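You operate a simulated robot arm through the tools that you are given. There is no shell and no other tool. Be economical: measure what you need, move in short steps, check, and stop when the job is done.

You are at the controls of a simulated two-armed robot. One attempt, no reset.

JOB
Put the small box from the BUZZERS drawer into the purple tray and store the tray under the bench.
Fine: on the upper shelf; push both red boxes about a hand's length back to make room; shut the drawer again; other small boxes stay. Set down upright: what you pick out.

It is judged by the outcome, as a careful person would: the job done as asked, and still so three seconds after it is handed in. It fails if anything else is knocked over, pushed out of place, dropped, spilled or broken.

ROBOT AND FRAMES
Two 7-joint arms with two-finger parallel grippers on one trunk, on a base that drives. Base frame: it is fixed to the floor where the robot stands at the start and does not move with it; the origin is under the middle of the robot, x ahead of it, y to its left, z up. Readings come in m, rad, newtons and seconds.
The left shoulder is at the start at [0.05, 0.161, 1.198], the right one opposite. With the tool pointing down near the work surface each hand reaches from about 0.1 to 0.32 m from the robot's upright axis, wherever it stands, measured 20 degrees to its own side. Places, roughly: BUZZERS drawer [0.8, -0.2, 1.1]; PRESETS drawer [0.8, -0.2, 1.2]; inside of the purple tray [0.3, -0.1, 0.8]; red box [-0.75, -1.25, 0.5]; upper shelf under the window bench [-0.5, -1.1, 0.4]. Payload 3.43 kg a hand.
Tool frame (each hand has its own): the origin (TCP) lies between the finger pads and is the grasp point; the fingertips stand 0.03 m ahead of it; z points along the fingers, y is the line along which they close. Largest opening 0.094 m; finger width 0.028, thickness 0.01; the body of the gripper, 0.05 by 0.096 m, starts 0.055 m behind the TCP.
Orientation is told as [roll, pitch, yaw] about the base's x, y, z axes, in that order, counted from this pose: with the fingers straight down and closing along the base's y, the tool's x points along the base's -x, its y along +y and its z along -z.

CONTROLS
- The arms move only by the tool send_rows. It takes "left_series", "right_series" or both (then of equal length, played together; a hand with none holds still); each is a list of rows, each a list of 7 numbers: the turn, a rotation vector about the base's x, y, z in rad, then the shift along the base's x, y, z in m, then the finger opening in m, from 0 to 0.094. In form: [[wx, wy, wz, tx, ty, tz, hand], ...]. A call has 1 to 12 rows; each row shifts and turns the commanded pose from where the row before left it. A row lasts 0.2 s, in which the tool goes at most 0.05 m and 0.15 rad; a call with a longer step from one row to the next is refused whole, and so is a gripper value outside its range. A pose out of reach is approached as far as the arm can. The call stops where the force on the tool passes 40 N (or 10 N more than at its start, if that is more) or the arm is blocked; 0.2 s more then pass. The fingers move at their own pace (about 0.045 m/s each) and stop on an object; they squeeze with about 37 N. The grip force told is the motor's: it shows also when the fingers shut on nothing. Time passes only in rows, and 0.2 s behind the last, so rows that do not move let the fingers close. It gives the time, the measured TCP pose, the force on the tool (base axes), the opening and the grip force at its end, in the units of the frame above (readings bear some noise), with the torque about the TCP (base axes, N m) and any sound that the robot's microphone picked up.
- Cameras (640 x 400 px; columns grow to the right, rows downward): "scene" is now at [0.1317, -0.0083, 1.3419]; the picture's right is [-0.10, -1.00, 0.00], its down [-0.38, 0.04, -0.92] and it looks along [0.92, -0.09, -0.38] (base axes); focal length 214 px, centre (320, 200). "left" rides on the left gripper at [0.076, -0.014, -0.103] in its tool frame; the picture's right is [0.18, 0.98, 0.00], its down [-0.75, 0.14, -0.64] and it looks along [-0.63, 0.12, 0.77] (tool axes); focal length 243 px, centre (320, 200). "right" rides on the right gripper at [0.076, 0.014, -0.102] in its tool frame; the picture's right is [-0.18, 0.98, 0.00], its down [-0.75, -0.14, -0.64] and it looks along [-0.63, -0.12, 0.77] (tool axes); focal length 243 px, centre (320, 200). There is no depth. A picture from a camera that has moved, and an enlarged one, comes with that camera's place and axes in the base frame and with its lens.
- camera(camera): a new picture of that camera. No time passes.
- move_column(by): slides the trunk up (or, below 0, down) by that many m; the arms and the scene camera ride with it, the base frame stays. It gives what a move gives, with no picture.
- roll_base(legs): drives the robot by 1 to 6 legs, each [ahead, left, turn to the left] in m, m and rad, along the robot's own axes; the way and the turn of a leg run together, so that a leg with both is an arc; at most 1.5 m and 3.142 rad a leg. The arms and the cameras ride along, it lands a little off, and it stops where it bumps. It gives what a move gives.
- head_to(pan, tilt): turns the head with the scene camera to pan (to the left, within 1.396 rad either way) and tilt (down, from -0.506 to 1.204), counted from straight ahead of the robot. It gives what a move gives.
- close_up(camera, box): a new picture of the part [left, top, right, bottom] of that camera's present view, enlarged. No time passes.
- sign_off(): hands the job in; it is judged then, once.

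Work in short steps. Places have to be worked out from the pictures, the camera data and where the tool is seen: move nearer, look again, correct. Check each grasp and each placing, and mend what went wrong. You have 120 turns and 92 pictures in all, those below and enlarged ones among them. Open the grippers and draw the arms clear of the work before you hand the job in, unless the task says otherwise; then end with one line.

The tools are called after ">>>" by a JSON object that holds its "method" and its "body". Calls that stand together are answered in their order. send_rows: Moves the arms, as the interface text tells. Its arguments: {"type":"object","properties":{"left_series":{"type":"array"},"right_series":{"type":"array"}},"required":[]} The other tools are called the same way: move_column (by) slides the trunk up or down; roll_base (legs) drives the base; head_to (pan, tilt) turns the head that bears the scene camera; camera (camera) takes a picture; close_up (camera, box) takes an enlarged picture of a part of a camera's view; sign_off () hands the job in.

At the start:

```text
time: 0.0
left_eef_pos: [0.338, 0.0778, 1.3208]
left_tool_rot: [0.0, 0.001, 0.0]
left_contact_force: [-0.6, 0.2, -0.5]
left_ft_torque: [0.0, 0.01, 0.0]
left_finger_gap: 0.0942
left_grasp_force: 0.0
right_eef_pos: [0.4027, -0.3088, 0.9998]
right_tool_rot: [0.001, 0.001, 0.0]
right_contact_force: [0.1, 0.1, -0.5]
right_ft_torque: [0.0, -0.01, 0.02]
right_finger_gap: 0.0941
right_grasp_force: 0.1
trunk travel left (down, up): [-0.225, 0.042]
robot x, y, heading: [-0.0012, 0.0007, 0.0]
head pan, tilt: [-0.098, 0.394]
```

scene: 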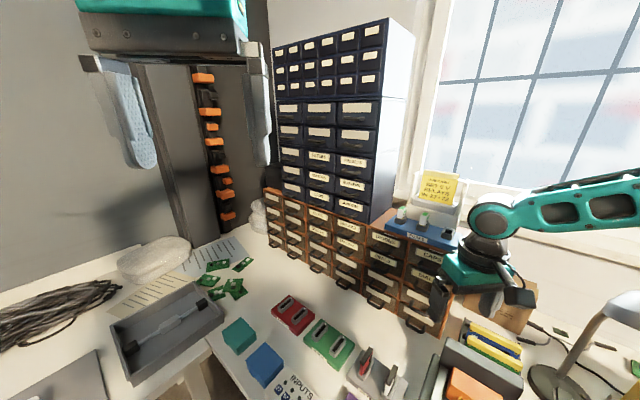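
right: 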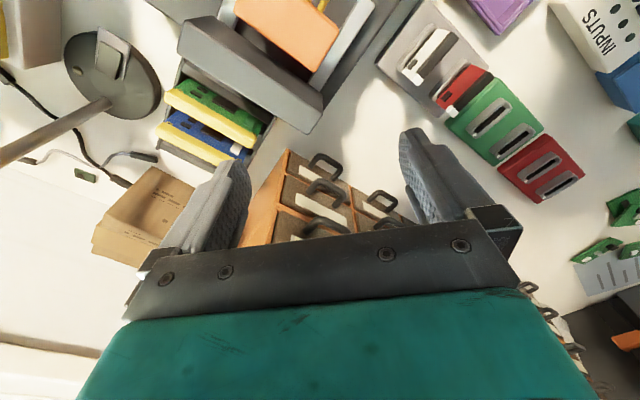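
left: 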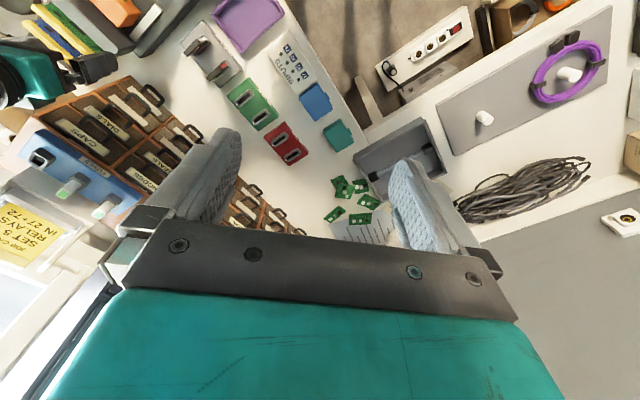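

The scene shows a drawer cabinet ahead; I need to read the labels to find the BUZZERS drawer. Enlarging the cabinet, and the area below.

>>> {"method": "close_up", "body": {"camera": "scene", "box": [250, 90, 450, 215]}}

>>> {"method": "close_up", "body": {"camera": "scene", "box": [260, 180, 480, 330]}}

```text
3.20 times, centred on (350, 152) of scene
camera zoom: at [0.1317, -0.0083, 1.3419], right [-0.1, -1.0, 0.0], down [-0.38, 0.04, -0.92], along [0.92, -0.09, -0.38], focal length 686 px, centre (224, 352)
```

zoom: 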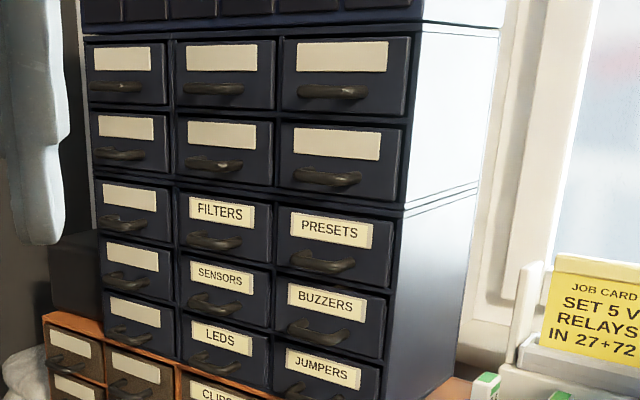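

```text
2.67 times, centred on (370, 255) of scene
camera zoom: at [0.1317, -0.0083, 1.3419], right [-0.1, -1.0, 0.0], down [-0.38, 0.04, -0.92], along [0.92, -0.09, -0.38], focal length 572 px, centre (187, 53)
```

zoom: 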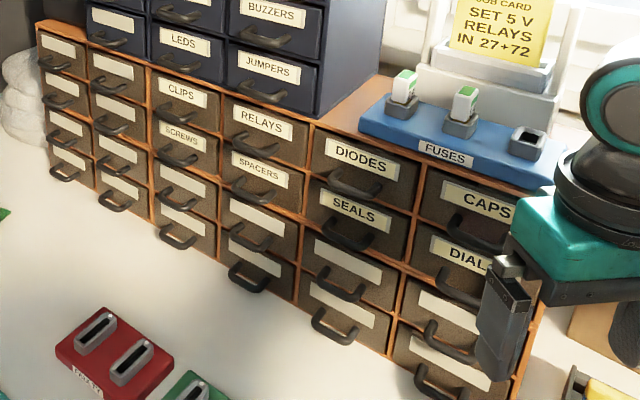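

The BUZZERS drawer's handle looks to be near (0.8,-0.17,1.085), its face turned about 45° (normal toward -x,+y). Now I look down at the tray and right toward the window bench.

>>> {"method": "head_to", "body": {"pan": -0.2, "tilt": 1.1}}

>>> {"method": "camera", "body": {"camera": "scene"}}

>>> {"method": "head_to", "body": {"pan": -1.39, "tilt": 0.7}}

>>> {"method": "camera", "body": {"camera": "scene"}}

```text
time: 1.1
left_eef_pos: [0.3377, 0.0782, 1.3233]
left_tool_rot: [0.0, 0.0, 0.0]
left_contact_force: [-0.4, -0.7, -0.1]
left_ft_torque: [-0.02, 0.0, -0.02]
left_finger_gap: 0.0938
left_grasp_force: 0.1
right_eef_pos: [0.4026, -0.3083, 1.0007]
right_tool_rot: [-0.001, 0.0, 0.0]
right_contact_force: [-0.1, -0.4, -0.3]
right_ft_torque: [0.02, 0.01, 0.02]
right_finger_gap: 0.0939
right_grasp_force: 0.1
trunk travel left (down, up): [-0.225, 0.042]
robot x, y, heading: [0.0017, 0.0016, -0.006]
head pan, tilt: [-0.201, 1.1]
```

```text
86 pictures are left
camera scene: at [0.1014, -0.0118, 1.2846], right [-0.2, -0.98, 0.0], down [-0.87, 0.18, -0.45], along [0.45, -0.09, -0.89], focal length 214 px, centre (320, 200)
```

scene: 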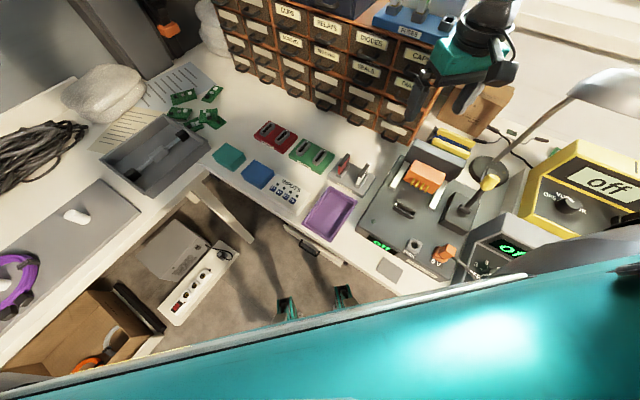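

```text
time: 2.5
left_eef_pos: [0.3386, 0.077, 1.3223]
left_tool_rot: [0.001, 0.001, 0.002]
left_contact_force: [-0.4, 0.2, 0.5]
left_ft_torque: [0.01, -0.01, 0.01]
left_finger_gap: 0.0941
left_grasp_force: 0.1
right_eef_pos: [0.4025, -0.3074, 0.9999]
right_tool_rot: [0.0, -0.001, 0.0]
right_contact_force: [-0.1, 0.7, -0.8]
right_ft_torque: [0.03, -0.03, 0.02]
right_finger_gap: 0.094
right_grasp_force: 0.1
trunk travel left (down, up): [-0.225, 0.042]
robot x, y, heading: [-0.0006, -0.0011, 0.004]
head pan, tilt: [-1.389, 0.7]
```

```text
85 pictures are left
camera scene: at [0.0549, -0.0827, 1.3145], right [-0.98, -0.18, 0.0], down [-0.12, 0.63, -0.76], along [0.14, -0.75, -0.64], focal length 214 px, centre (320, 200)
```

scene: 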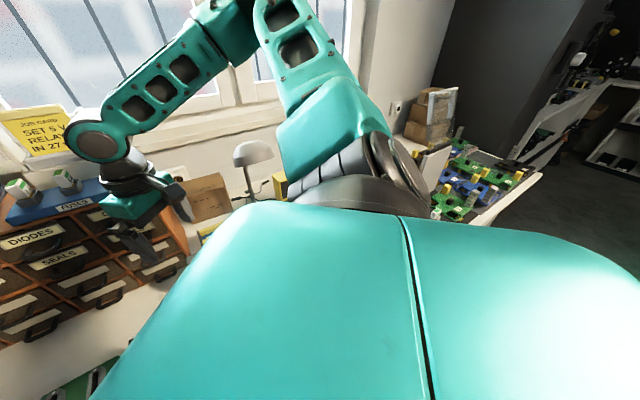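

The tray is at about (0.32,-0.08) near the bench edge, and the bench front runs at 45° to the robot. I retract and lift the right hand so it clears the lamp and cabinet, then will turn the robot to face the cabinet.

>>> {"method": "send_rows", "body": {"right_series": [[0, 0, 0, -0.02, 0, 0.04, 0.094], [0, 0, 0, -0.02, 0.01, 0.04, 0.094], [0, 0, 0, -0.02, 0.01, 0.04, 0.094], [0, 0, 0, -0.02, 0.01, 0.04, 0.094], [0, 0, 0, -0.02, 0.01, 0.04, 0.094], [0, 0, 0, -0.02, 0, 0.0, 0.094]]}}

>>> {"method": "head_to", "body": {"pan": 0.0, "tilt": 0.9}}

>>> {"method": "camera", "body": {"camera": "scene"}}

```text
time: 3.9
left_eef_pos: [0.3375, 0.0768, 1.3232]
left_tool_rot: [0.001, 0.0, -0.001]
left_contact_force: [0.6, 0.0, -0.3]
left_ft_torque: [0.02, 0.0, -0.05]
left_finger_gap: 0.0939
left_grasp_force: 0.0
right_eef_pos: [0.2817, -0.2693, 1.2001]
right_tool_rot: [0.0, 0.0, 0.001]
right_contact_force: [0.6, 0.1, 0.7]
right_ft_torque: [-0.02, 0.0, 0.0]
right_finger_gap: 0.0938
right_grasp_force: 0.0
trunk travel left (down, up): [-0.225, 0.042]
robot x, y, heading: [-0.001, 0.0001, -0.002]
head pan, tilt: [-1.389, 0.7]
```

```text
time: 5.4
left_eef_pos: [0.3381, 0.0772, 1.3219]
left_tool_rot: [-0.001, 0.001, -0.002]
left_contact_force: [0.1, 13.1, -2.2]
left_ft_torque: [-1.44, -0.13, -1.24]
left_finger_gap: 0.0941
left_grasp_force: 0.1
right_eef_pos: [0.283, -0.2688, 1.2003]
right_tool_rot: [-0.001, 0.0, 0.001]
right_contact_force: [-0.8, 0.3, -0.5]
right_ft_torque: [-0.01, -0.03, 0.01]
right_finger_gap: 0.0941
right_grasp_force: 0.0
trunk travel left (down, up): [-0.225, 0.042]
robot x, y, heading: [-0.0029, 0.0042, 0.002]
head pan, tilt: [0.0, 0.901]
```

```text
84 pictures are left
camera scene: at [0.1153, -0.0025, 1.2989], right [-0.04, -1.0, 0.0], down [-0.78, 0.03, -0.63], along [0.63, -0.03, -0.78], focal length 214 px, centre (320, 200)
```

scene: 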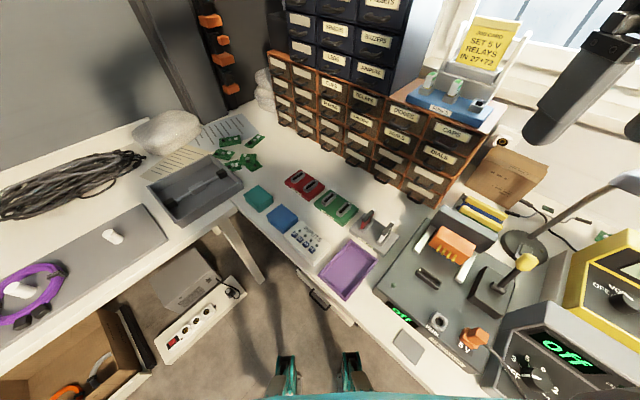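

The left hand reads a 13 N side force after the head turned; I check whether it's still there with a still row.

>>> {"method": "send_rows", "body": {"left_series": [[0, 0, 0, 0, 0, 0, 0.094]]}}

>>> {"method": "camera", "body": {"camera": "left"}}

```text
time: 5.8
left_eef_pos: [0.339, 0.0776, 1.3222]
left_tool_rot: [-0.001, 0.001, 0.0]
left_contact_force: [2.0, 14.3, -0.4]
left_ft_torque: [-1.57, 0.09, -1.28]
left_finger_gap: 0.0942
left_grasp_force: 0.0
right_eef_pos: [0.2822, -0.2688, 1.2001]
right_tool_rot: [0.0, -0.001, 0.0]
right_contact_force: [-0.7, 0.7, -0.2]
right_ft_torque: [0.04, 0.0, 0.02]
right_finger_gap: 0.0938
right_grasp_force: 0.1
trunk travel left (down, up): [-0.225, 0.042]
robot x, y, heading: [0.001, 0.0016, 0.0]
head pan, tilt: [0.0, 0.901]
```

```text
83 pictures are left
camera left: at [0.2623, 0.0627, 1.4271], right [-0.18, 0.98, 0.0], down [0.75, 0.14, 0.64], along [0.63, 0.12, -0.77], focal length 243 px, centre (320, 200)
```

left: 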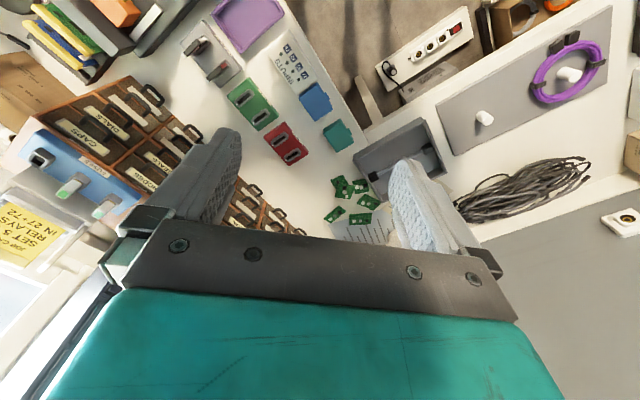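

Head is pressing on the left hand from its right; I move the left hand to the left.

>>> {"method": "send_rows", "body": {"left_series": [[0, 0, 0, 0, 0.03, 0, 0.094], [0, 0, 0, 0, 0.03, 0, 0.094], [0, 0, 0, 0, 0.03, 0, 0.094]]}}

```text
time: 6.6
left_eef_pos: [0.3374, 0.1687, 1.3231]
left_tool_rot: [-0.001, 0.001, 0.0]
left_contact_force: [-0.2, 0.3, -0.5]
left_ft_torque: [-0.03, 0.01, 0.0]
left_finger_gap: 0.0939
left_grasp_force: 0.2
right_eef_pos: [0.2819, -0.2677, 1.2013]
right_tool_rot: [-0.001, 0.002, 0.0]
right_contact_force: [-0.3, 0.1, -0.4]
right_ft_torque: [0.03, 0.01, 0.0]
right_finger_gap: 0.0941
right_grasp_force: 0.0
trunk travel left (down, up): [-0.225, 0.042]
robot x, y, heading: [0.0016, -0.0002, 0.0]
head pan, tilt: [0.0, 0.901]
```

Contact gone. Now slide along the bench edge to about (0.15,0.16) and turn right 45° to face the cabinet.

>>> {"method": "roll_base", "body": {"legs": [[0.14, 0.16, 0], [0, 0, -0.785]]}}

>>> {"method": "camera", "body": {"camera": "scene"}}

```text
time: 8.1
left_eef_pos: [0.401, 0.2451, 1.3235]
left_tool_rot: [0.0, -0.001, -0.007]
left_contact_force: [0.2, -0.3, -0.1]
left_ft_torque: [0.03, 0.01, 0.0]
left_finger_gap: 0.0941
left_grasp_force: 0.0
right_eef_pos: [0.3413, -0.1903, 1.2011]
right_tool_rot: [-0.002, -0.001, -0.01]
right_contact_force: [-0.6, -0.2, 0.1]
right_ft_torque: [0.02, 0.0, -0.01]
right_finger_gap: 0.0942
right_grasp_force: 0.1
trunk travel left (down, up): [-0.225, 0.042]
robot x, y, heading: [0.0643, 0.0834, -0.011]
head pan, tilt: [0.0, 0.901]
stopped in leg 1: the robot was blocked; the commanded pose is now the measured one
```

```text
82 pictures are left
camera scene: at [0.1766, 0.0798, 1.2985], right [-0.01, -1.0, 0.0], down [-0.78, 0.01, -0.62], along [0.62, -0.01, -0.78], focal length 214 px, centre (320, 200)
```

scene: 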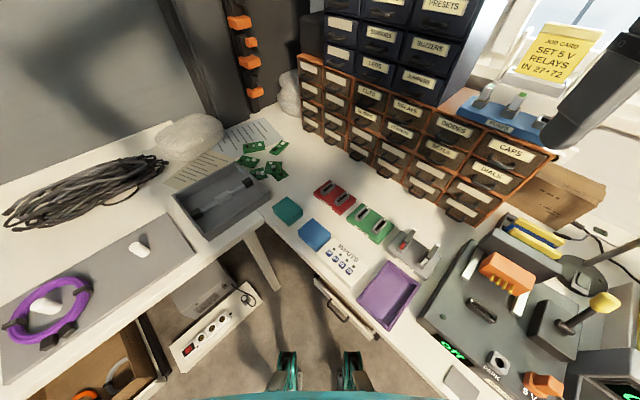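

The base was blocked after ~0.1 m, likely its front-right corner against the bench; I back off from that edge a little and turn so its face lines up with the bench.

>>> {"method": "roll_base", "body": {"legs": [[-0.06, 0.02, 0], [0, 0, -0.785]]}}

>>> {"method": "camera", "body": {"camera": "scene"}}

```text
time: 11.1
left_eef_pos: [0.3597, -0.0228, 1.322]
left_tool_rot: [0.0, 0.002, -0.796]
left_contact_force: [-0.1, -0.8, -0.2]
left_ft_torque: [-0.01, -0.05, 0.0]
left_finger_gap: 0.0937
left_grasp_force: 0.0
right_eef_pos: [0.0076, -0.287, 1.2015]
right_tool_rot: [-0.001, -0.001, -0.797]
right_contact_force: [0.3, -0.2, 0.3]
right_ft_torque: [0.0, 0.02, 0.01]
right_finger_gap: 0.0943
right_grasp_force: 0.1
trunk travel left (down, up): [-0.225, 0.042]
robot x, y, heading: [0.0001, 0.1009, -0.796]
head pan, tilt: [0.0, 0.901]
```

```text
81 pictures are left
camera scene: at [0.0828, 0.0189, 1.2984], right [-0.72, -0.7, 0.0], down [-0.55, 0.56, -0.62], along [0.43, -0.44, -0.78], focal length 214 px, centre (320, 200)
```

scene: 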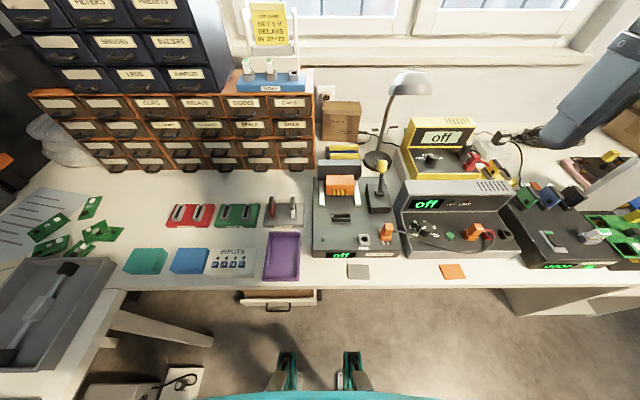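

The robot is now square to the bench: tray ahead (~0.35 fwd, 0.10 left), BUZZERS drawer further left (~0.4). I shift left 0.2 m.

>>> {"method": "roll_base", "body": {"legs": [[0, 0.2, 0.0]]}}

>>> {"method": "head_to", "body": {"pan": 0.25, "tilt": 0.35}}

>>> {"method": "camera", "body": {"camera": "scene"}}

```text
time: 13.5
left_eef_pos: [0.5037, 0.1172, 1.3217]
left_tool_rot: [0.001, 0.002, -0.794]
left_contact_force: [-0.1, -0.5, 0.7]
left_ft_torque: [-0.01, 0.03, -0.04]
left_finger_gap: 0.0941
left_grasp_force: 0.1
right_eef_pos: [0.153, -0.1468, 1.2018]
right_tool_rot: [-0.001, 0.0, -0.797]
right_contact_force: [-0.4, 0.0, -0.5]
right_ft_torque: [0.0, -0.03, -0.01]
right_finger_gap: 0.0939
right_grasp_force: 0.1
trunk travel left (down, up): [-0.225, 0.042]
robot x, y, heading: [0.1451, 0.2452, -0.794]
head pan, tilt: [0.0, 0.901]
```

```text
time: 14.5
left_eef_pos: [0.5037, 0.1175, 1.3233]
left_tool_rot: [0.001, -0.001, -0.797]
left_contact_force: [0.3, -0.1, -0.4]
left_ft_torque: [0.0, -0.01, 0.0]
left_finger_gap: 0.0942
left_grasp_force: 0.0
right_eef_pos: [0.1513, -0.1482, 1.1999]
right_tool_rot: [0.0, -0.001, -0.798]
right_contact_force: [0.0, -0.2, -0.5]
right_ft_torque: [0.03, 0.02, 0.01]
right_finger_gap: 0.0939
right_grasp_force: 0.1
trunk travel left (down, up): [-0.225, 0.042]
robot x, y, heading: [0.1477, 0.2406, -0.8]
head pan, tilt: [0.25, 0.351]
```

```text
80 pictures are left
camera scene: at [0.254, 0.1656, 1.3459], right [-0.52, -0.85, 0.0], down [-0.29, 0.18, -0.94], along [0.8, -0.49, -0.34], focal length 214 px, centre (320, 200)
```

scene: 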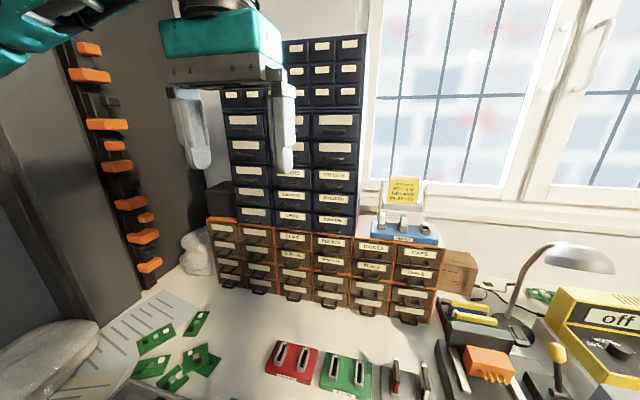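

>>> {"method": "close_up", "body": {"camera": "scene", "box": [230, 140, 390, 240]}}

```text
4.00 times, centred on (310, 190) of scene
camera zoom: at [0.254, 0.1656, 1.3459], right [-0.52, -0.85, 0.0], down [-0.29, 0.18, -0.94], along [0.8, -0.49, -0.34], focal length 858 px, centre (360, 240)
```

zoom: 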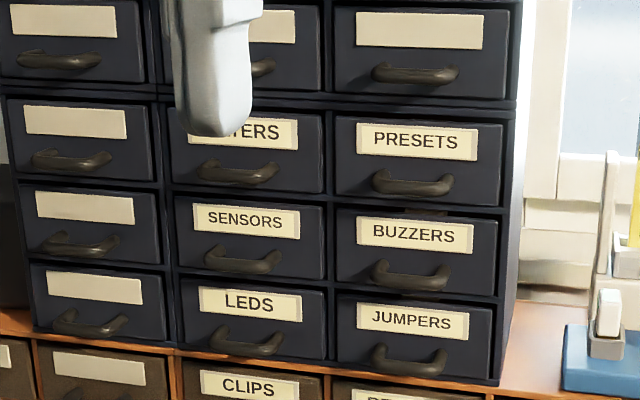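

Triangulating two views puts the BUZZERS handle at about (0.70,-0.15,1.12), i.e. 0.67 ahead and 0.125 left of the robot. I swing the left hand to point forward, in front of it.

>>> {"method": "send_rows", "body": {"left_series": [[-0.1024, -0.0995, 0, 0.0075, -0.0135, -0.0145, 0.094], [-0.1024, -0.0995, 0, 0.0075, -0.0135, -0.0145, 0.094], [-0.1024, -0.0995, 0, 0.0075, -0.0135, -0.0145, 0.094], [-0.1024, -0.0995, 0, 0.0075, -0.0135, -0.0145, 0.094], [-0.1024, -0.0995, 0, 0.0075, -0.0135, -0.0145, 0.094], [-0.1024, -0.0995, 0, 0.0075, -0.0135, -0.0145, 0.094], [-0.1024, -0.0995, 0, 0.0075, -0.0135, -0.0145, 0.094], [-0.1024, -0.0995, 0, 0.0075, -0.0135, -0.0145, 0.094], [-0.1024, -0.0995, 0, 0.0075, -0.0135, -0.0145, 0.094], [-0.1024, -0.0995, 0, 0.0075, -0.0135, -0.0145, 0.094], [-0.1024, -0.0995, 0, 0.0075, -0.0135, -0.0145, 0.094]]}}

>>> {"method": "camera", "body": {"camera": "left"}}

>>> {"method": "camera", "body": {"camera": "scene"}}

```text
time: 16.9
left_eef_pos: [0.5672, -0.0423, 1.1729]
left_tool_rot: [-1.708, -1.542, 0.883]
left_contact_force: [10.2, 4.9, -5.3]
left_ft_torque: [-0.29, -0.37, -0.79]
left_finger_gap: 0.0939
left_grasp_force: 0.1
left hand out of reach, approached as far as the arm can: row 11
right_eef_pos: [0.1481, -0.1491, 1.2005]
right_tool_rot: [0.003, -0.001, -0.799]
right_contact_force: [-2.0, 0.2, -0.2]
right_ft_torque: [0.01, -0.14, 0.01]
right_finger_gap: 0.0941
right_grasp_force: 0.2
trunk travel left (down, up): [-0.225, 0.042]
robot x, y, heading: [0.149, 0.2425, -0.797]
head pan, tilt: [0.25, 0.351]
```

```text
78 pictures are left
camera left: at [0.4856, 0.0207, 1.0984], right [0.72, 0.66, -0.21], down [-0.32, 0.58, 0.75], along [0.62, -0.47, 0.63], focal length 243 px, centre (320, 200)
```

left: 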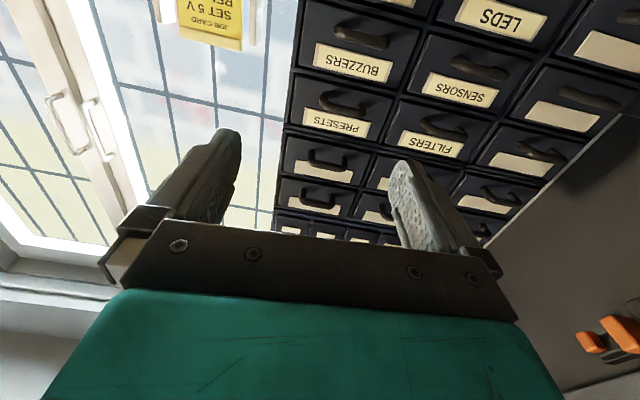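

```text
77 pictures are left
camera scene: at [0.2496, 0.1642, 1.3463], right [-0.52, -0.85, 0.0], down [-0.29, 0.18, -0.94], along [0.8, -0.49, -0.34], focal length 214 px, centre (320, 200)
```

scene: 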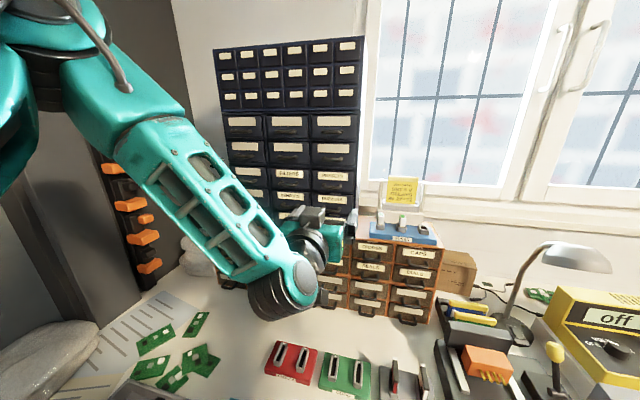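

The hand now points at the cabinet; its camera confirms the handle near (0.70,-0.15,1.12). I advance partway and check reach and force.

>>> {"method": "send_rows", "body": {"left_series": [[0, 0, 0, 0.015, -0.005, -0.02, 0.094], [0, 0, 0, 0.015, -0.005, -0.02, 0.094], [0, 0, 0, 0.015, -0.008, -0.015, 0.094], [0, 0, 0, 0, 0, 0, 0.094]]}}

>>> {"method": "camera", "body": {"camera": "scene"}}

```text
time: 17.9
left_eef_pos: [0.5852, -0.0748, 1.135]
left_tool_rot: [-1.034, -1.564, 0.237]
left_contact_force: [0.4, -0.2, -0.7]
left_ft_torque: [0.01, -0.03, 0.0]
left_finger_gap: 0.0942
left_grasp_force: 0.1
left hand out of reach, approached as far as the arm can: row 1, 2, 3
right_eef_pos: [0.1517, -0.1471, 1.1993]
right_tool_rot: [-0.002, -0.001, -0.799]
right_contact_force: [-0.1, -0.9, -0.2]
right_ft_torque: [0.04, -0.02, 0.0]
right_finger_gap: 0.0942
right_grasp_force: 0.0
trunk travel left (down, up): [-0.225, 0.042]
robot x, y, heading: [0.1519, 0.2407, -0.792]
head pan, tilt: [0.25, 0.351]
```

```text
76 pictures are left
camera scene: at [0.2541, 0.1659, 1.346], right [-0.52, -0.85, 0.0], down [-0.29, 0.18, -0.94], along [0.8, -0.49, -0.34], focal length 214 px, centre (320, 200)
```

scene: 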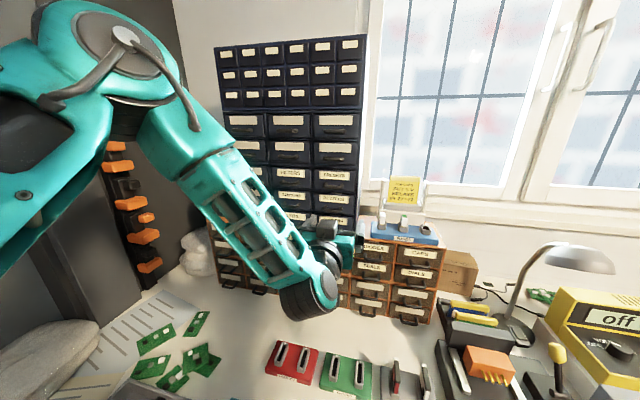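

The arm is near full stretch (F≈0.53). I bring the base nearer: forward 0.07 and left 0.03, keeping the fingertips short of the handle.

>>> {"method": "roll_base", "body": {"legs": [[0.07, 0.03, 0.0]]}}

>>> {"method": "camera", "body": {"camera": "left"}}

```text
time: 18.8
left_eef_pos: [0.6132, -0.0839, 1.1352]
left_tool_rot: [-1.226, -1.565, 0.427]
left_contact_force: [0.1, 0.6, -0.1]
left_ft_torque: [0.01, -0.01, -0.02]
left_finger_gap: 0.0939
left_grasp_force: 0.1
right_eef_pos: [0.1772, -0.156, 1.2008]
right_tool_rot: [-0.003, 0.0, -0.804]
right_contact_force: [-0.7, -0.2, 0.3]
right_ft_torque: [-0.05, -0.06, 0.02]
right_finger_gap: 0.0941
right_grasp_force: 0.1
trunk travel left (down, up): [-0.225, 0.042]
robot x, y, heading: [0.1765, 0.2317, -0.802]
head pan, tilt: [0.25, 0.351]
stopped in leg 1: the robot was blocked; the commanded pose is now the measured one
```

```text
75 pictures are left
camera left: at [0.5314, -0.0218, 1.0616], right [0.7, 0.68, -0.19], down [-0.34, 0.56, 0.75], along [0.62, -0.47, 0.63], focal length 243 px, centre (320, 200)
```

left: 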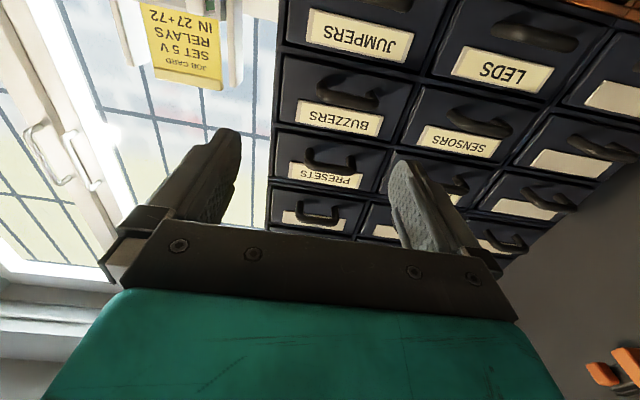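

Blocked after 2.5 cm; unclear if ahead or left. I try straight ahead only by 0.04.

>>> {"method": "roll_base", "body": {"legs": [[0.04, 0.0, 0.0]]}}

```text
time: 19.5
left_eef_pos: [0.6148, -0.0852, 1.1352]
left_tool_rot: [-1.134, -1.564, 0.334]
left_contact_force: [0.1, 0.4, 0.6]
left_ft_torque: [-0.01, 0.02, -0.02]
left_finger_gap: 0.094
left_grasp_force: 0.0
right_eef_pos: [0.179, -0.1558, 1.1997]
right_tool_rot: [-0.002, 0.002, -0.805]
right_contact_force: [-0.6, 0.2, 0.1]
right_ft_torque: [-0.01, 0.0, 0.0]
right_finger_gap: 0.0942
right_grasp_force: 0.1
trunk travel left (down, up): [-0.225, 0.042]
robot x, y, heading: [0.178, 0.2314, -0.801]
head pan, tilt: [0.25, 0.351]
stopped in leg 1: the robot was blocked; the commanded pose is now the measured one
```

Base can go no nearer. Recomputed errors suggest the arm lacked lateral/down reach rather than forward; I test straight forward 3 cm.

>>> {"method": "send_rows", "body": {"left_series": [[0, 0, 0, 0.0105, -0.0107, 0, 0.094], [0, 0, 0, 0.0105, -0.0107, 0, 0.094], [0, 0, 0, 0, 0, 0, 0.094]]}}

```text
time: 20.3
left_eef_pos: [0.632, -0.1084, 1.1366]
left_tool_rot: [-0.71, -1.563, -0.085]
left_contact_force: [-0.7, -0.6, 0.9]
left_ft_torque: [0.03, 0.03, 0.02]
left_finger_gap: 0.0941
left_grasp_force: 0.0
left hand out of reach, approached as far as the arm can: row 2
right_eef_pos: [0.1789, -0.1555, 1.1992]
right_tool_rot: [-0.001, 0.001, -0.804]
right_contact_force: [0.4, -0.2, -0.4]
right_ft_torque: [-0.01, 0.0, -0.01]
right_finger_gap: 0.094
right_grasp_force: 0.1
trunk travel left (down, up): [-0.225, 0.042]
robot x, y, heading: [0.1765, 0.2351, -0.803]
head pan, tilt: [0.25, 0.351]
```

Forward works; the joint limit pushes it right. Shift the base left by 0.05 so the drawer lies in the easier direction.

>>> {"method": "roll_base", "body": {"legs": [[0.0, 0.05, 0.0]]}}

>>> {"method": "camera", "body": {"camera": "left"}}

```text
time: 21.6
left_eef_pos: [0.638, -0.1024, 1.1372]
left_tool_rot: [-0.711, -1.562, -0.086]
left_contact_force: [-0.3, -0.1, 0.6]
left_ft_torque: [-0.02, 0.0, 0.0]
left_finger_gap: 0.0939
left_grasp_force: 0.1
right_eef_pos: [0.1859, -0.1495, 1.2004]
right_tool_rot: [-0.001, 0.002, -0.804]
right_contact_force: [-0.7, -0.9, 0.0]
right_ft_torque: [0.02, 0.0, -0.01]
right_finger_gap: 0.0942
right_grasp_force: 0.1
trunk travel left (down, up): [-0.225, 0.042]
robot x, y, heading: [0.1832, 0.2432, -0.802]
head pan, tilt: [0.25, 0.351]
stopped in leg 1: the robot was blocked; the commanded pose is now the measured one
```

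```text
74 pictures are left
camera left: at [0.5555, -0.0398, 1.0636], right [0.7, 0.69, -0.19], down [-0.34, 0.56, 0.76], along [0.63, -0.47, 0.63], focal length 243 px, centre (320, 200)
```

left: 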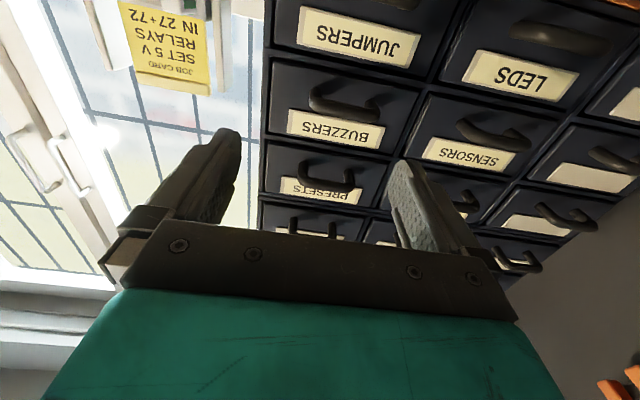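

Base is now cornered. Handle is ~0.076 ahead, 0.012 left and 0.018 below the TCP; I lower the trunk 0.018 rather than strain the arm, then look along.

>>> {"method": "move_column", "body": {"by": -0.018}}

>>> {"method": "send_rows", "body": {"left_series": [[0, 0, 0, 0.011, 0.001, 0, 0.094], [0, 0, 0, 0.011, -0.005, 0, 0.094], [0, 0, 0, 0, 0, 0, 0.094]]}}

>>> {"method": "camera", "body": {"camera": "left"}}

```text
time: 22.2
left_eef_pos: [0.637, -0.1014, 1.1196]
left_tool_rot: [-0.748, -1.56, -0.052]
left_contact_force: [-0.3, -0.3, 0.9]
left_ft_torque: [0.0, -0.01, -0.06]
left_finger_gap: 0.094
left_grasp_force: 0.1
right_eef_pos: [0.1861, -0.1493, 1.1817]
right_tool_rot: [-0.002, 0.002, -0.805]
right_contact_force: [1.1, 0.0, -0.7]
right_ft_torque: [0.04, 0.01, -0.04]
right_finger_gap: 0.0939
right_grasp_force: 0.0
trunk travel left (down, up): [-0.207, 0.06]
robot x, y, heading: [0.1853, 0.241, -0.804]
head pan, tilt: [0.25, 0.351]
```

```text
time: 23.0
left_eef_pos: [0.6513, -0.1113, 1.1252]
left_tool_rot: [-0.49, -1.561, -0.304]
left_contact_force: [-0.4, 0.6, -0.3]
left_ft_torque: [0.0, -0.04, 0.02]
left_finger_gap: 0.0942
left_grasp_force: 0.1
left hand out of reach, approached as far as the arm can: row 1, 2
right_eef_pos: [0.1861, -0.1494, 1.1821]
right_tool_rot: [-0.001, 0.003, -0.804]
right_contact_force: [0.0, 0.5, -0.1]
right_ft_torque: [-0.02, 0.01, 0.01]
right_finger_gap: 0.0939
right_grasp_force: 0.2
trunk travel left (down, up): [-0.207, 0.06]
robot x, y, heading: [0.1832, 0.2421, -0.802]
head pan, tilt: [0.25, 0.351]
```

```text
73 pictures are left
camera left: at [0.5685, -0.0495, 1.052], right [0.7, 0.69, -0.19], down [-0.34, 0.55, 0.76], along [0.63, -0.46, 0.62], focal length 243 px, centre (320, 200)
```

left: 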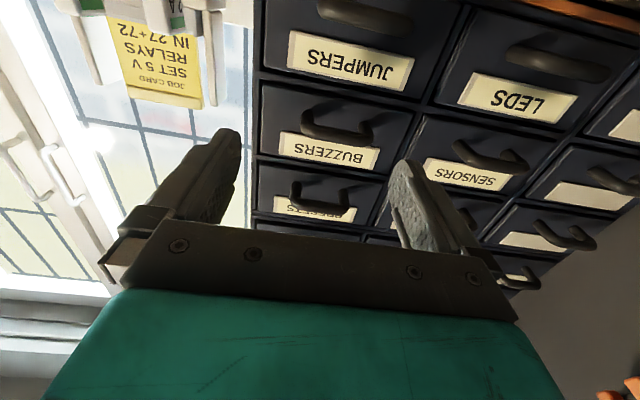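

Alignment is close; the reach limit is likely a wrist limit. I pitch the tool ~17° downward to relieve it and advance to see if the pose is reached.

>>> {"method": "send_rows", "body": {"left_series": [[0.107, 0.104, 0, 0, 0, 0, 0.094], [0.107, 0.104, 0, 0.004, 0.004, -0.003, 0.094], [0, 0, 0, 0.011, -0.006, -0.003, 0.094], [0, 0, 0, 0.009, -0.009, 0, 0.094], [0, 0, 0, 0, 0, 0, 0.094]]}}

>>> {"method": "camera", "body": {"camera": "left"}}

```text
time: 24.2
left_eef_pos: [0.6762, -0.124, 1.119]
left_tool_rot: [-0.017, -1.267, -0.782]
left_contact_force: [0.3, -0.7, -0.3]
left_ft_torque: [-0.02, -0.01, 0.01]
left_finger_gap: 0.0941
left_grasp_force: 0.1
right_eef_pos: [0.1859, -0.1489, 1.1811]
right_tool_rot: [-0.002, 0.0, -0.806]
right_contact_force: [-0.5, 0.7, -0.3]
right_ft_torque: [-0.02, 0.0, -0.02]
right_finger_gap: 0.0941
right_grasp_force: 0.1
trunk travel left (down, up): [-0.207, 0.06]
robot x, y, heading: [0.1821, 0.2388, -0.805]
head pan, tilt: [0.25, 0.351]
```

```text
72 pictures are left
camera left: at [0.5805, -0.0477, 1.0787], right [0.66, 0.73, -0.18], down [-0.17, 0.38, 0.91], along [0.73, -0.57, 0.37], focal length 243 px, centre (320, 200)
```

left: 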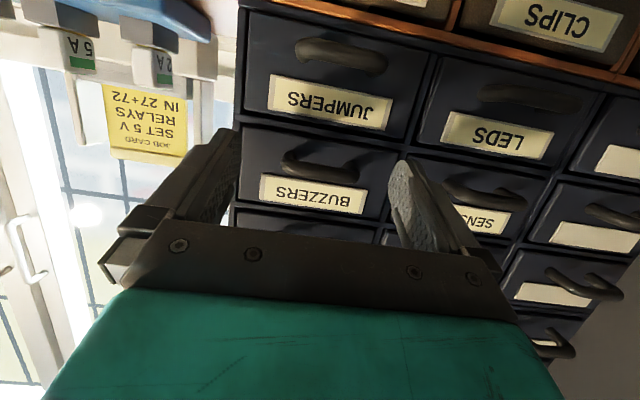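

Now reached cleanly and laterally centred; handle ~0.04 m ahead. Advance 0.03 m and look.

>>> {"method": "send_rows", "body": {"left_series": [[0, 0, 0, 0.007, -0.007, 0.001, 0.094], [0, 0, 0, 0.007, -0.007, 0.001, 0.094], [0, 0, 0, 0.007, -0.007, 0.001, 0.094], [0, 0, 0, 0, 0, 0, 0.094]]}}

>>> {"method": "camera", "body": {"camera": "left"}}

>>> {"method": "close_up", "body": {"camera": "scene", "box": [260, 170, 420, 270]}}

```text
time: 25.1
left_eef_pos: [0.6896, -0.1377, 1.1208]
left_tool_rot: [-0.019, -1.259, -0.778]
left_contact_force: [-16.2, 21.6, 7.4]
left_ft_torque: [0.05, -0.53, 1.47]
left_finger_gap: 0.094
left_grasp_force: 0.0
right_eef_pos: [0.1832, -0.1463, 1.1837]
right_tool_rot: [-0.003, -0.004, -0.803]
right_contact_force: [-0.2, -0.1, 0.4]
right_ft_torque: [0.02, -0.02, 0.01]
right_finger_gap: 0.0941
right_grasp_force: 0.1
trunk travel left (down, up): [-0.207, 0.06]
robot x, y, heading: [0.1812, 0.2422, -0.801]
head pan, tilt: [0.25, 0.351]
stopped in row 4 (left hand): the force on the tool passed its limit at 46 N (the readings are from after the stop); the commanded pose is now the measured one
```

```text
71 pictures are left
camera left: at [0.5957, -0.0626, 1.0823], right [0.66, 0.73, -0.18], down [-0.16, 0.37, 0.91], along [0.73, -0.57, 0.37], focal length 243 px, centre (320, 200)
```

left: 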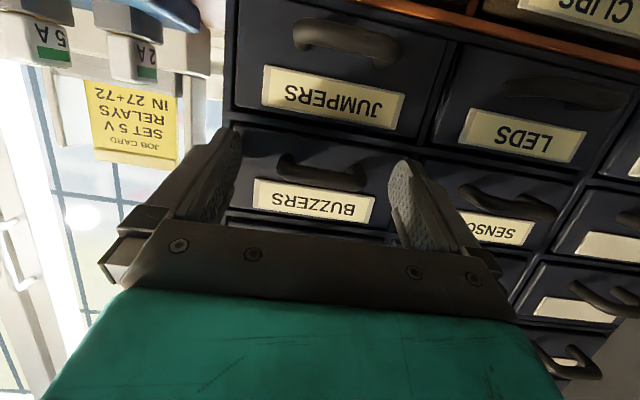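

```text
4.00 times, centred on (340, 220) of scene
camera zoom: at [0.2859, 0.1681, 1.3288], right [-0.52, -0.85, 0.0], down [-0.29, 0.18, -0.94], along [0.8, -0.49, -0.34], focal length 858 px, centre (240, 120)
```

zoom: 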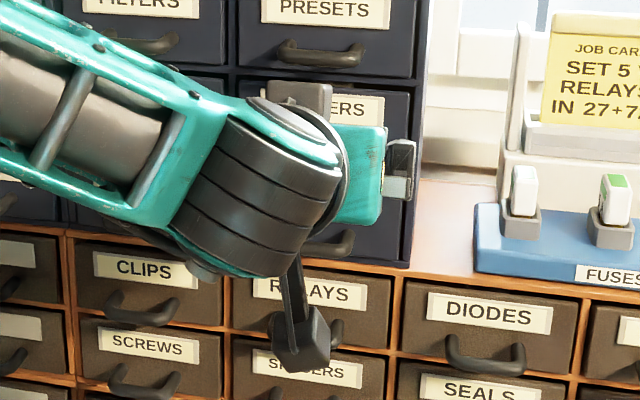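

Fingertips touch the drawer front, and the handle bar lies between the fingers at the right height. Back off 4 mm and close.

>>> {"method": "send_rows", "body": {"left_series": [[0, 0, 0, -0.003, 0.003, -0.002, 0.094], [0, 0, 0, 0, 0, 0, 0.05], [0, 0, 0, 0, 0, 0, 0.02], [0, 0, 0, 0, 0, 0, 0.0], [0, 0, 0, 0, 0, 0, 0.0], [0, 0, 0, 0, 0, 0, 0.0]]}}

>>> {"method": "camera", "body": {"camera": "left"}}

```text
time: 26.5
left_eef_pos: [0.6905, -0.137, 1.1152]
left_tool_rot: [-0.02, -1.253, -0.775]
left_contact_force: [-2.4, 16.0, -5.4]
left_ft_torque: [0.17, -0.06, 1.38]
left_finger_gap: 0.0539
left_grasp_force: 45.5
right_eef_pos: [0.186, -0.1461, 1.1824]
right_tool_rot: [-0.004, 0.001, -0.803]
right_contact_force: [-0.4, 0.0, -0.2]
right_ft_torque: [-0.01, -0.01, -0.01]
right_finger_gap: 0.0942
right_grasp_force: 0.0
trunk travel left (down, up): [-0.207, 0.06]
robot x, y, heading: [0.1843, 0.2415, -0.803]
head pan, tilt: [0.25, 0.351]
```

```text
69 pictures are left
camera left: at [0.5965, -0.0612, 1.0766], right [0.66, 0.73, -0.18], down [-0.16, 0.37, 0.92], along [0.73, -0.57, 0.36], focal length 243 px, centre (320, 200)
```

left: 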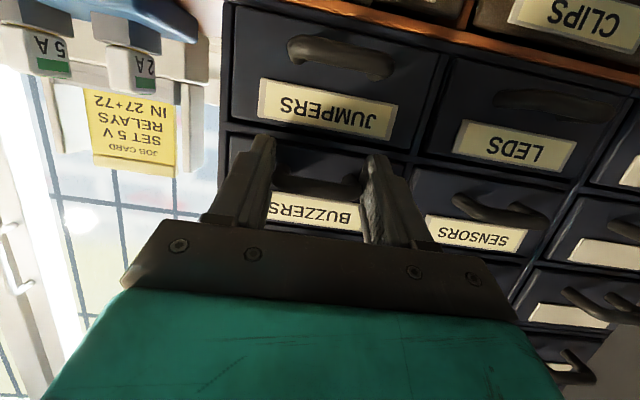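

Grip on the handle is firm (0.054 m). Pull the drawer straight out 0.08 m.

>>> {"method": "send_rows", "body": {"left_series": [[0, 0, 0, -0.009, 0.009, 0, 0.0], [0, 0, 0, -0.0115, 0.0115, 0, 0.0], [0, 0, 0, -0.0115, 0.0115, 0, 0.0], [0, 0, 0, -0.0115, 0.0115, 0, 0.0], [0, 0, 0, -0.0115, 0.0115, 0, 0.0], [0, 0, 0, 0, 0, 0, 0.0]]}}

>>> {"method": "camera", "body": {"camera": "scene"}}

```text
time: 27.9
left_eef_pos: [0.6385, -0.0827, 1.1148]
left_tool_rot: [-0.018, -1.253, -0.774]
left_contact_force: [11.1, 10.9, -8.5]
left_ft_torque: [-0.59, -0.44, 0.81]
left_finger_gap: 0.0534
left_grasp_force: 45.5
right_eef_pos: [0.1879, -0.1476, 1.1819]
right_tool_rot: [-0.003, 0.001, -0.804]
right_contact_force: [-0.2, -0.4, -1.1]
right_ft_torque: [0.01, 0.03, 0.01]
right_finger_gap: 0.0942
right_grasp_force: 0.0
trunk travel left (down, up): [-0.207, 0.06]
robot x, y, heading: [0.1837, 0.2419, -0.798]
head pan, tilt: [0.25, 0.351]
```

```text
68 pictures are left
camera scene: at [0.2917, 0.1651, 1.3278], right [-0.53, -0.85, 0.0], down [-0.29, 0.18, -0.94], along [0.8, -0.49, -0.34], focal length 214 px, centre (320, 200)
```

scene: 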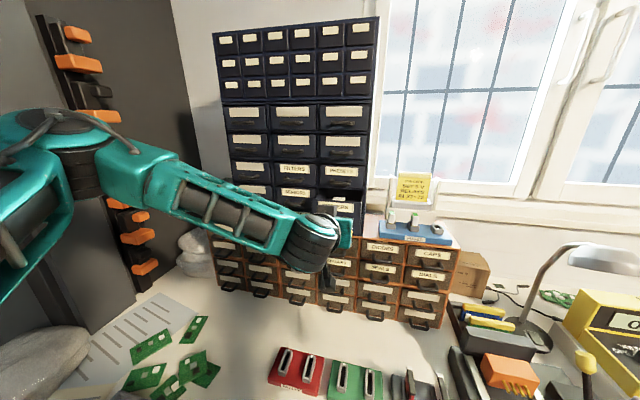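

The drawer slides along with the hand. Pull 0.05 m more.

>>> {"method": "send_rows", "body": {"left_series": [[0, 0, 0, -0.01, 0.0105, 0, 0.0], [0, 0, 0, -0.01, 0.0105, 0, 0.0], [0, 0, 0, -0.01, 0.0105, 0, 0.0], [0, 0, 0, -0.007, 0.007, 0, 0.0], [0, 0, 0, 0, 0, 0, 0.0]]}}

>>> {"method": "close_up", "body": {"camera": "scene", "box": [240, 140, 440, 265]}}

```text
time: 29.1
left_eef_pos: [0.602, -0.0473, 1.1153]
left_tool_rot: [-0.021, -1.255, -0.775]
left_contact_force: [25.1, -10.0, -5.5]
left_ft_torque: [0.36, 0.05, -0.02]
left_finger_gap: 0.0538
left_grasp_force: 45.6
right_eef_pos: [0.1901, -0.15, 1.1809]
right_tool_rot: [-0.003, 0.005, -0.803]
right_contact_force: [-0.2, -1.0, 0.5]
right_ft_torque: [0.0, 0.0, 0.0]
right_finger_gap: 0.0939
right_grasp_force: 0.1
trunk travel left (down, up): [-0.207, 0.06]
robot x, y, heading: [0.1793, 0.2401, -0.799]
head pan, tilt: [0.25, 0.351]
```

```text
3.20 times, centred on (340, 202) of scene
camera zoom: at [0.2937, 0.1621, 1.3274], right [-0.53, -0.85, 0.0], down [-0.3, 0.18, -0.94], along [0.8, -0.49, -0.35], focal length 686 px, centre (256, 192)
```

zoom: 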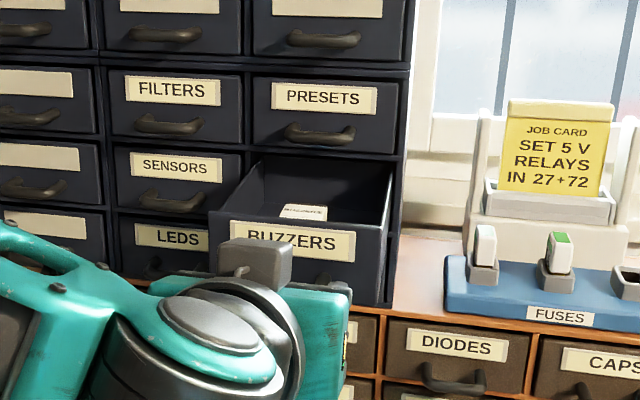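

The drawer is ~0.125 m out and a small BUZZERS box is visible inside, rather deep. I try another 2 cm gently, to see if there's more travel.

>>> {"method": "send_rows", "body": {"left_series": [[0, 0, 0, -0.005, 0.005, 0, 0.0], [0, 0, 0, -0.005, 0.005, 0, 0.0], [0, 0, 0, -0.005, 0.005, 0, 0.0], [0, 0, 0, 0, 0, 0, 0.0]]}}

```text
time: 29.7
left_eef_pos: [0.5964, -0.0407, 1.116]
left_tool_rot: [-0.017, -1.258, -0.765]
left_contact_force: [14.7, -17.6, -6.9]
left_ft_torque: [0.42, 0.31, 0.23]
left_finger_gap: 0.0537
left_grasp_force: 44.9
right_eef_pos: [0.1884, -0.1533, 1.1812]
right_tool_rot: [-0.003, 0.004, -0.805]
right_contact_force: [-0.3, 0.3, 0.6]
right_ft_torque: [0.04, 0.02, -0.01]
right_finger_gap: 0.0941
right_grasp_force: 0.1
trunk travel left (down, up): [-0.207, 0.06]
robot x, y, heading: [0.1798, 0.24, -0.806]
head pan, tilt: [0.25, 0.351]
stopped in row 3 (left hand): the force on the tool passed its limit at 56 N (the readings are from after the stop); the commanded pose is now the measured one
```

That's the drawer's stop. Release the handle, back away and lift the hand above the drawer.

>>> {"method": "send_rows", "body": {"left_series": [[0, 0, 0, 0.002, -0.002, 0, 0.03], [0, 0, 0, 0, 0, 0, 0.06], [0, 0, 0, 0, 0, 0, 0.094], [0, 0, 0, 0, 0, 0, 0.094], [0, 0, 0, -0.012, 0.012, 0, 0.094], [0, 0, 0, -0.017, 0.017, 0, 0.094], [0, 0, 0, -0.017, 0.017, 0, 0.094], [0, 0, 0, -0.017, 0.017, 0.02, 0.094], [0, 0, 0, 0, 0, 0.04, 0.094], [0, 0, 0, 0, 0, 0.04, 0.094], [0, 0, 0, 0, 0, 0.04, 0.094]]}}

>>> {"method": "camera", "body": {"camera": "scene"}}

```text
time: 32.1
left_eef_pos: [0.5325, 0.0107, 1.2603]
left_tool_rot: [-0.02, -1.261, -0.769]
left_contact_force: [0.2, -0.6, 0.0]
left_ft_torque: [0.01, 0.04, -0.01]
left_finger_gap: 0.0939
left_grasp_force: 0.0
left hand out of reach, approached as far as the arm can: row 8
right_eef_pos: [0.1852, -0.1489, 1.1825]
right_tool_rot: [-0.002, 0.0, -0.804]
right_contact_force: [-0.2, -0.1, 0.3]
right_ft_torque: [-0.03, -0.02, 0.02]
right_finger_gap: 0.0939
right_grasp_force: 0.1
trunk travel left (down, up): [-0.207, 0.06]
robot x, y, heading: [0.1789, 0.2403, -0.803]
head pan, tilt: [0.25, 0.351]
```

```text
66 pictures are left
camera scene: at [0.2895, 0.1638, 1.328], right [-0.53, -0.85, 0.0], down [-0.29, 0.18, -0.94], along [0.8, -0.49, -0.34], focal length 214 px, centre (320, 200)
```

scene: 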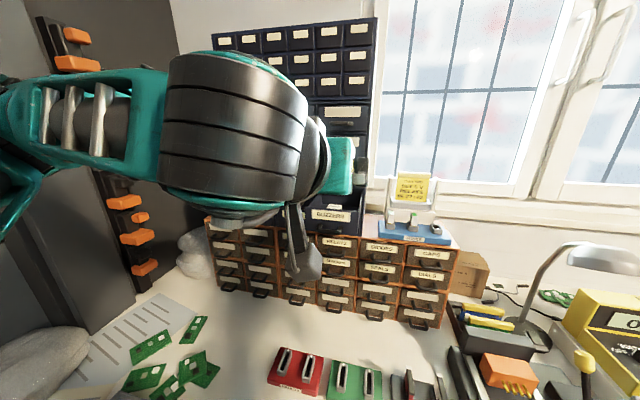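

Turn the left hand to point down above/in front of the open drawer so its camera can look in.

>>> {"method": "send_rows", "body": {"left_series": [[0.0996, 0.0968, 0, 0, 0, 0.002, 0.094], [0.0996, 0.0968, 0, 0, 0, 0.002, 0.094], [0.0996, 0.0968, 0, 0, 0, 0.002, 0.094], [0.0996, 0.0968, 0, 0, 0, 0.002, 0.094], [0.0996, 0.0968, 0, 0, 0, 0.002, 0.094], [0.0996, 0.0968, 0, 0, 0, 0.002, 0.094], [0.0996, 0.0968, 0, 0, 0, 0.002, 0.094], [0.0996, 0.0968, 0, 0, 0, 0.002, 0.094], [0.0996, 0.0968, 0, 0, 0, 0.002, 0.094]]}}

>>> {"method": "camera", "body": {"camera": "left"}}

>>> {"method": "camera", "body": {"camera": "scene"}}

```text
time: 34.1
left_eef_pos: [0.5321, 0.0108, 1.2767]
left_tool_rot: [0.008, -0.01, -0.792]
left_contact_force: [0.5, -0.8, 0.3]
left_ft_torque: [0.0, -0.01, 0.01]
left_finger_gap: 0.094
left_grasp_force: 0.0
right_eef_pos: [0.1868, -0.1492, 1.1828]
right_tool_rot: [-0.002, 0.001, -0.803]
right_contact_force: [-1.1, -0.4, 0.0]
right_ft_torque: [-0.01, -0.02, 0.0]
right_finger_gap: 0.0939
right_grasp_force: 0.0
trunk travel left (down, up): [-0.207, 0.06]
robot x, y, heading: [0.1813, 0.2407, -0.799]
head pan, tilt: [0.25, 0.351]
```

```text
65 pictures are left
camera left: at [0.468, 0.0539, 1.3809], right [0.57, 0.82, 0.01], down [0.62, -0.44, 0.65], along [0.54, -0.37, -0.76], focal length 243 px, centre (320, 200)
```

left: 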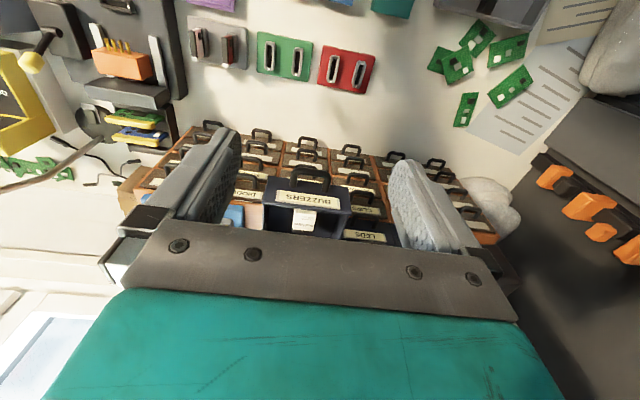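

```text
64 pictures are left
camera scene: at [0.2897, 0.1635, 1.3279], right [-0.53, -0.85, 0.0], down [-0.29, 0.18, -0.94], along [0.8, -0.49, -0.34], focal length 214 px, centre (320, 200)
```

scene: 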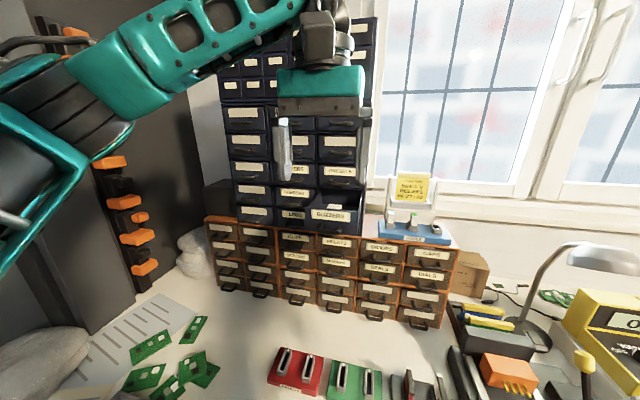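

Box label shows inside the drawer close to its front, about (0.667,-0.11,1.13). Enlarge for shape and orientation.

>>> {"method": "close_up", "body": {"camera": "left", "box": [230, 150, 390, 250]}}

>>> {"method": "close_up", "body": {"camera": "scene", "box": [280, 150, 400, 225]}}

```text
4.00 times, centred on (310, 200) of left
camera zoom: at [0.468, 0.0539, 1.3809], right [0.57, 0.82, 0.01], down [0.62, -0.44, 0.65], along [0.54, -0.37, -0.76], focal length 970 px, centre (360, 200)
```

zoom: 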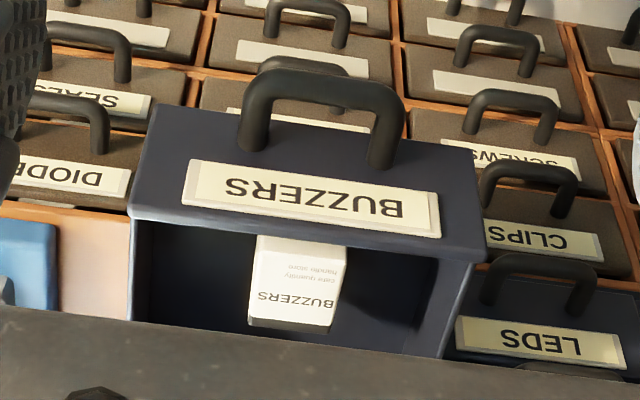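

```text
5.33 times, centred on (340, 188) of scene
camera zoom: at [0.2897, 0.1635, 1.3279], right [-0.53, -0.85, 0.0], down [-0.29, 0.18, -0.94], along [0.8, -0.49, -0.34], focal length 1144 px, centre (213, 267)
```

zoom: 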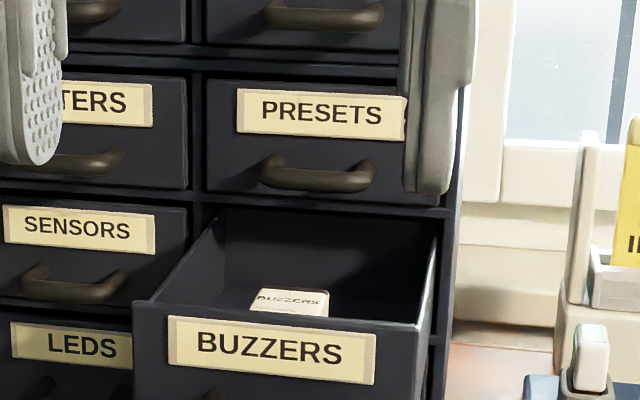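

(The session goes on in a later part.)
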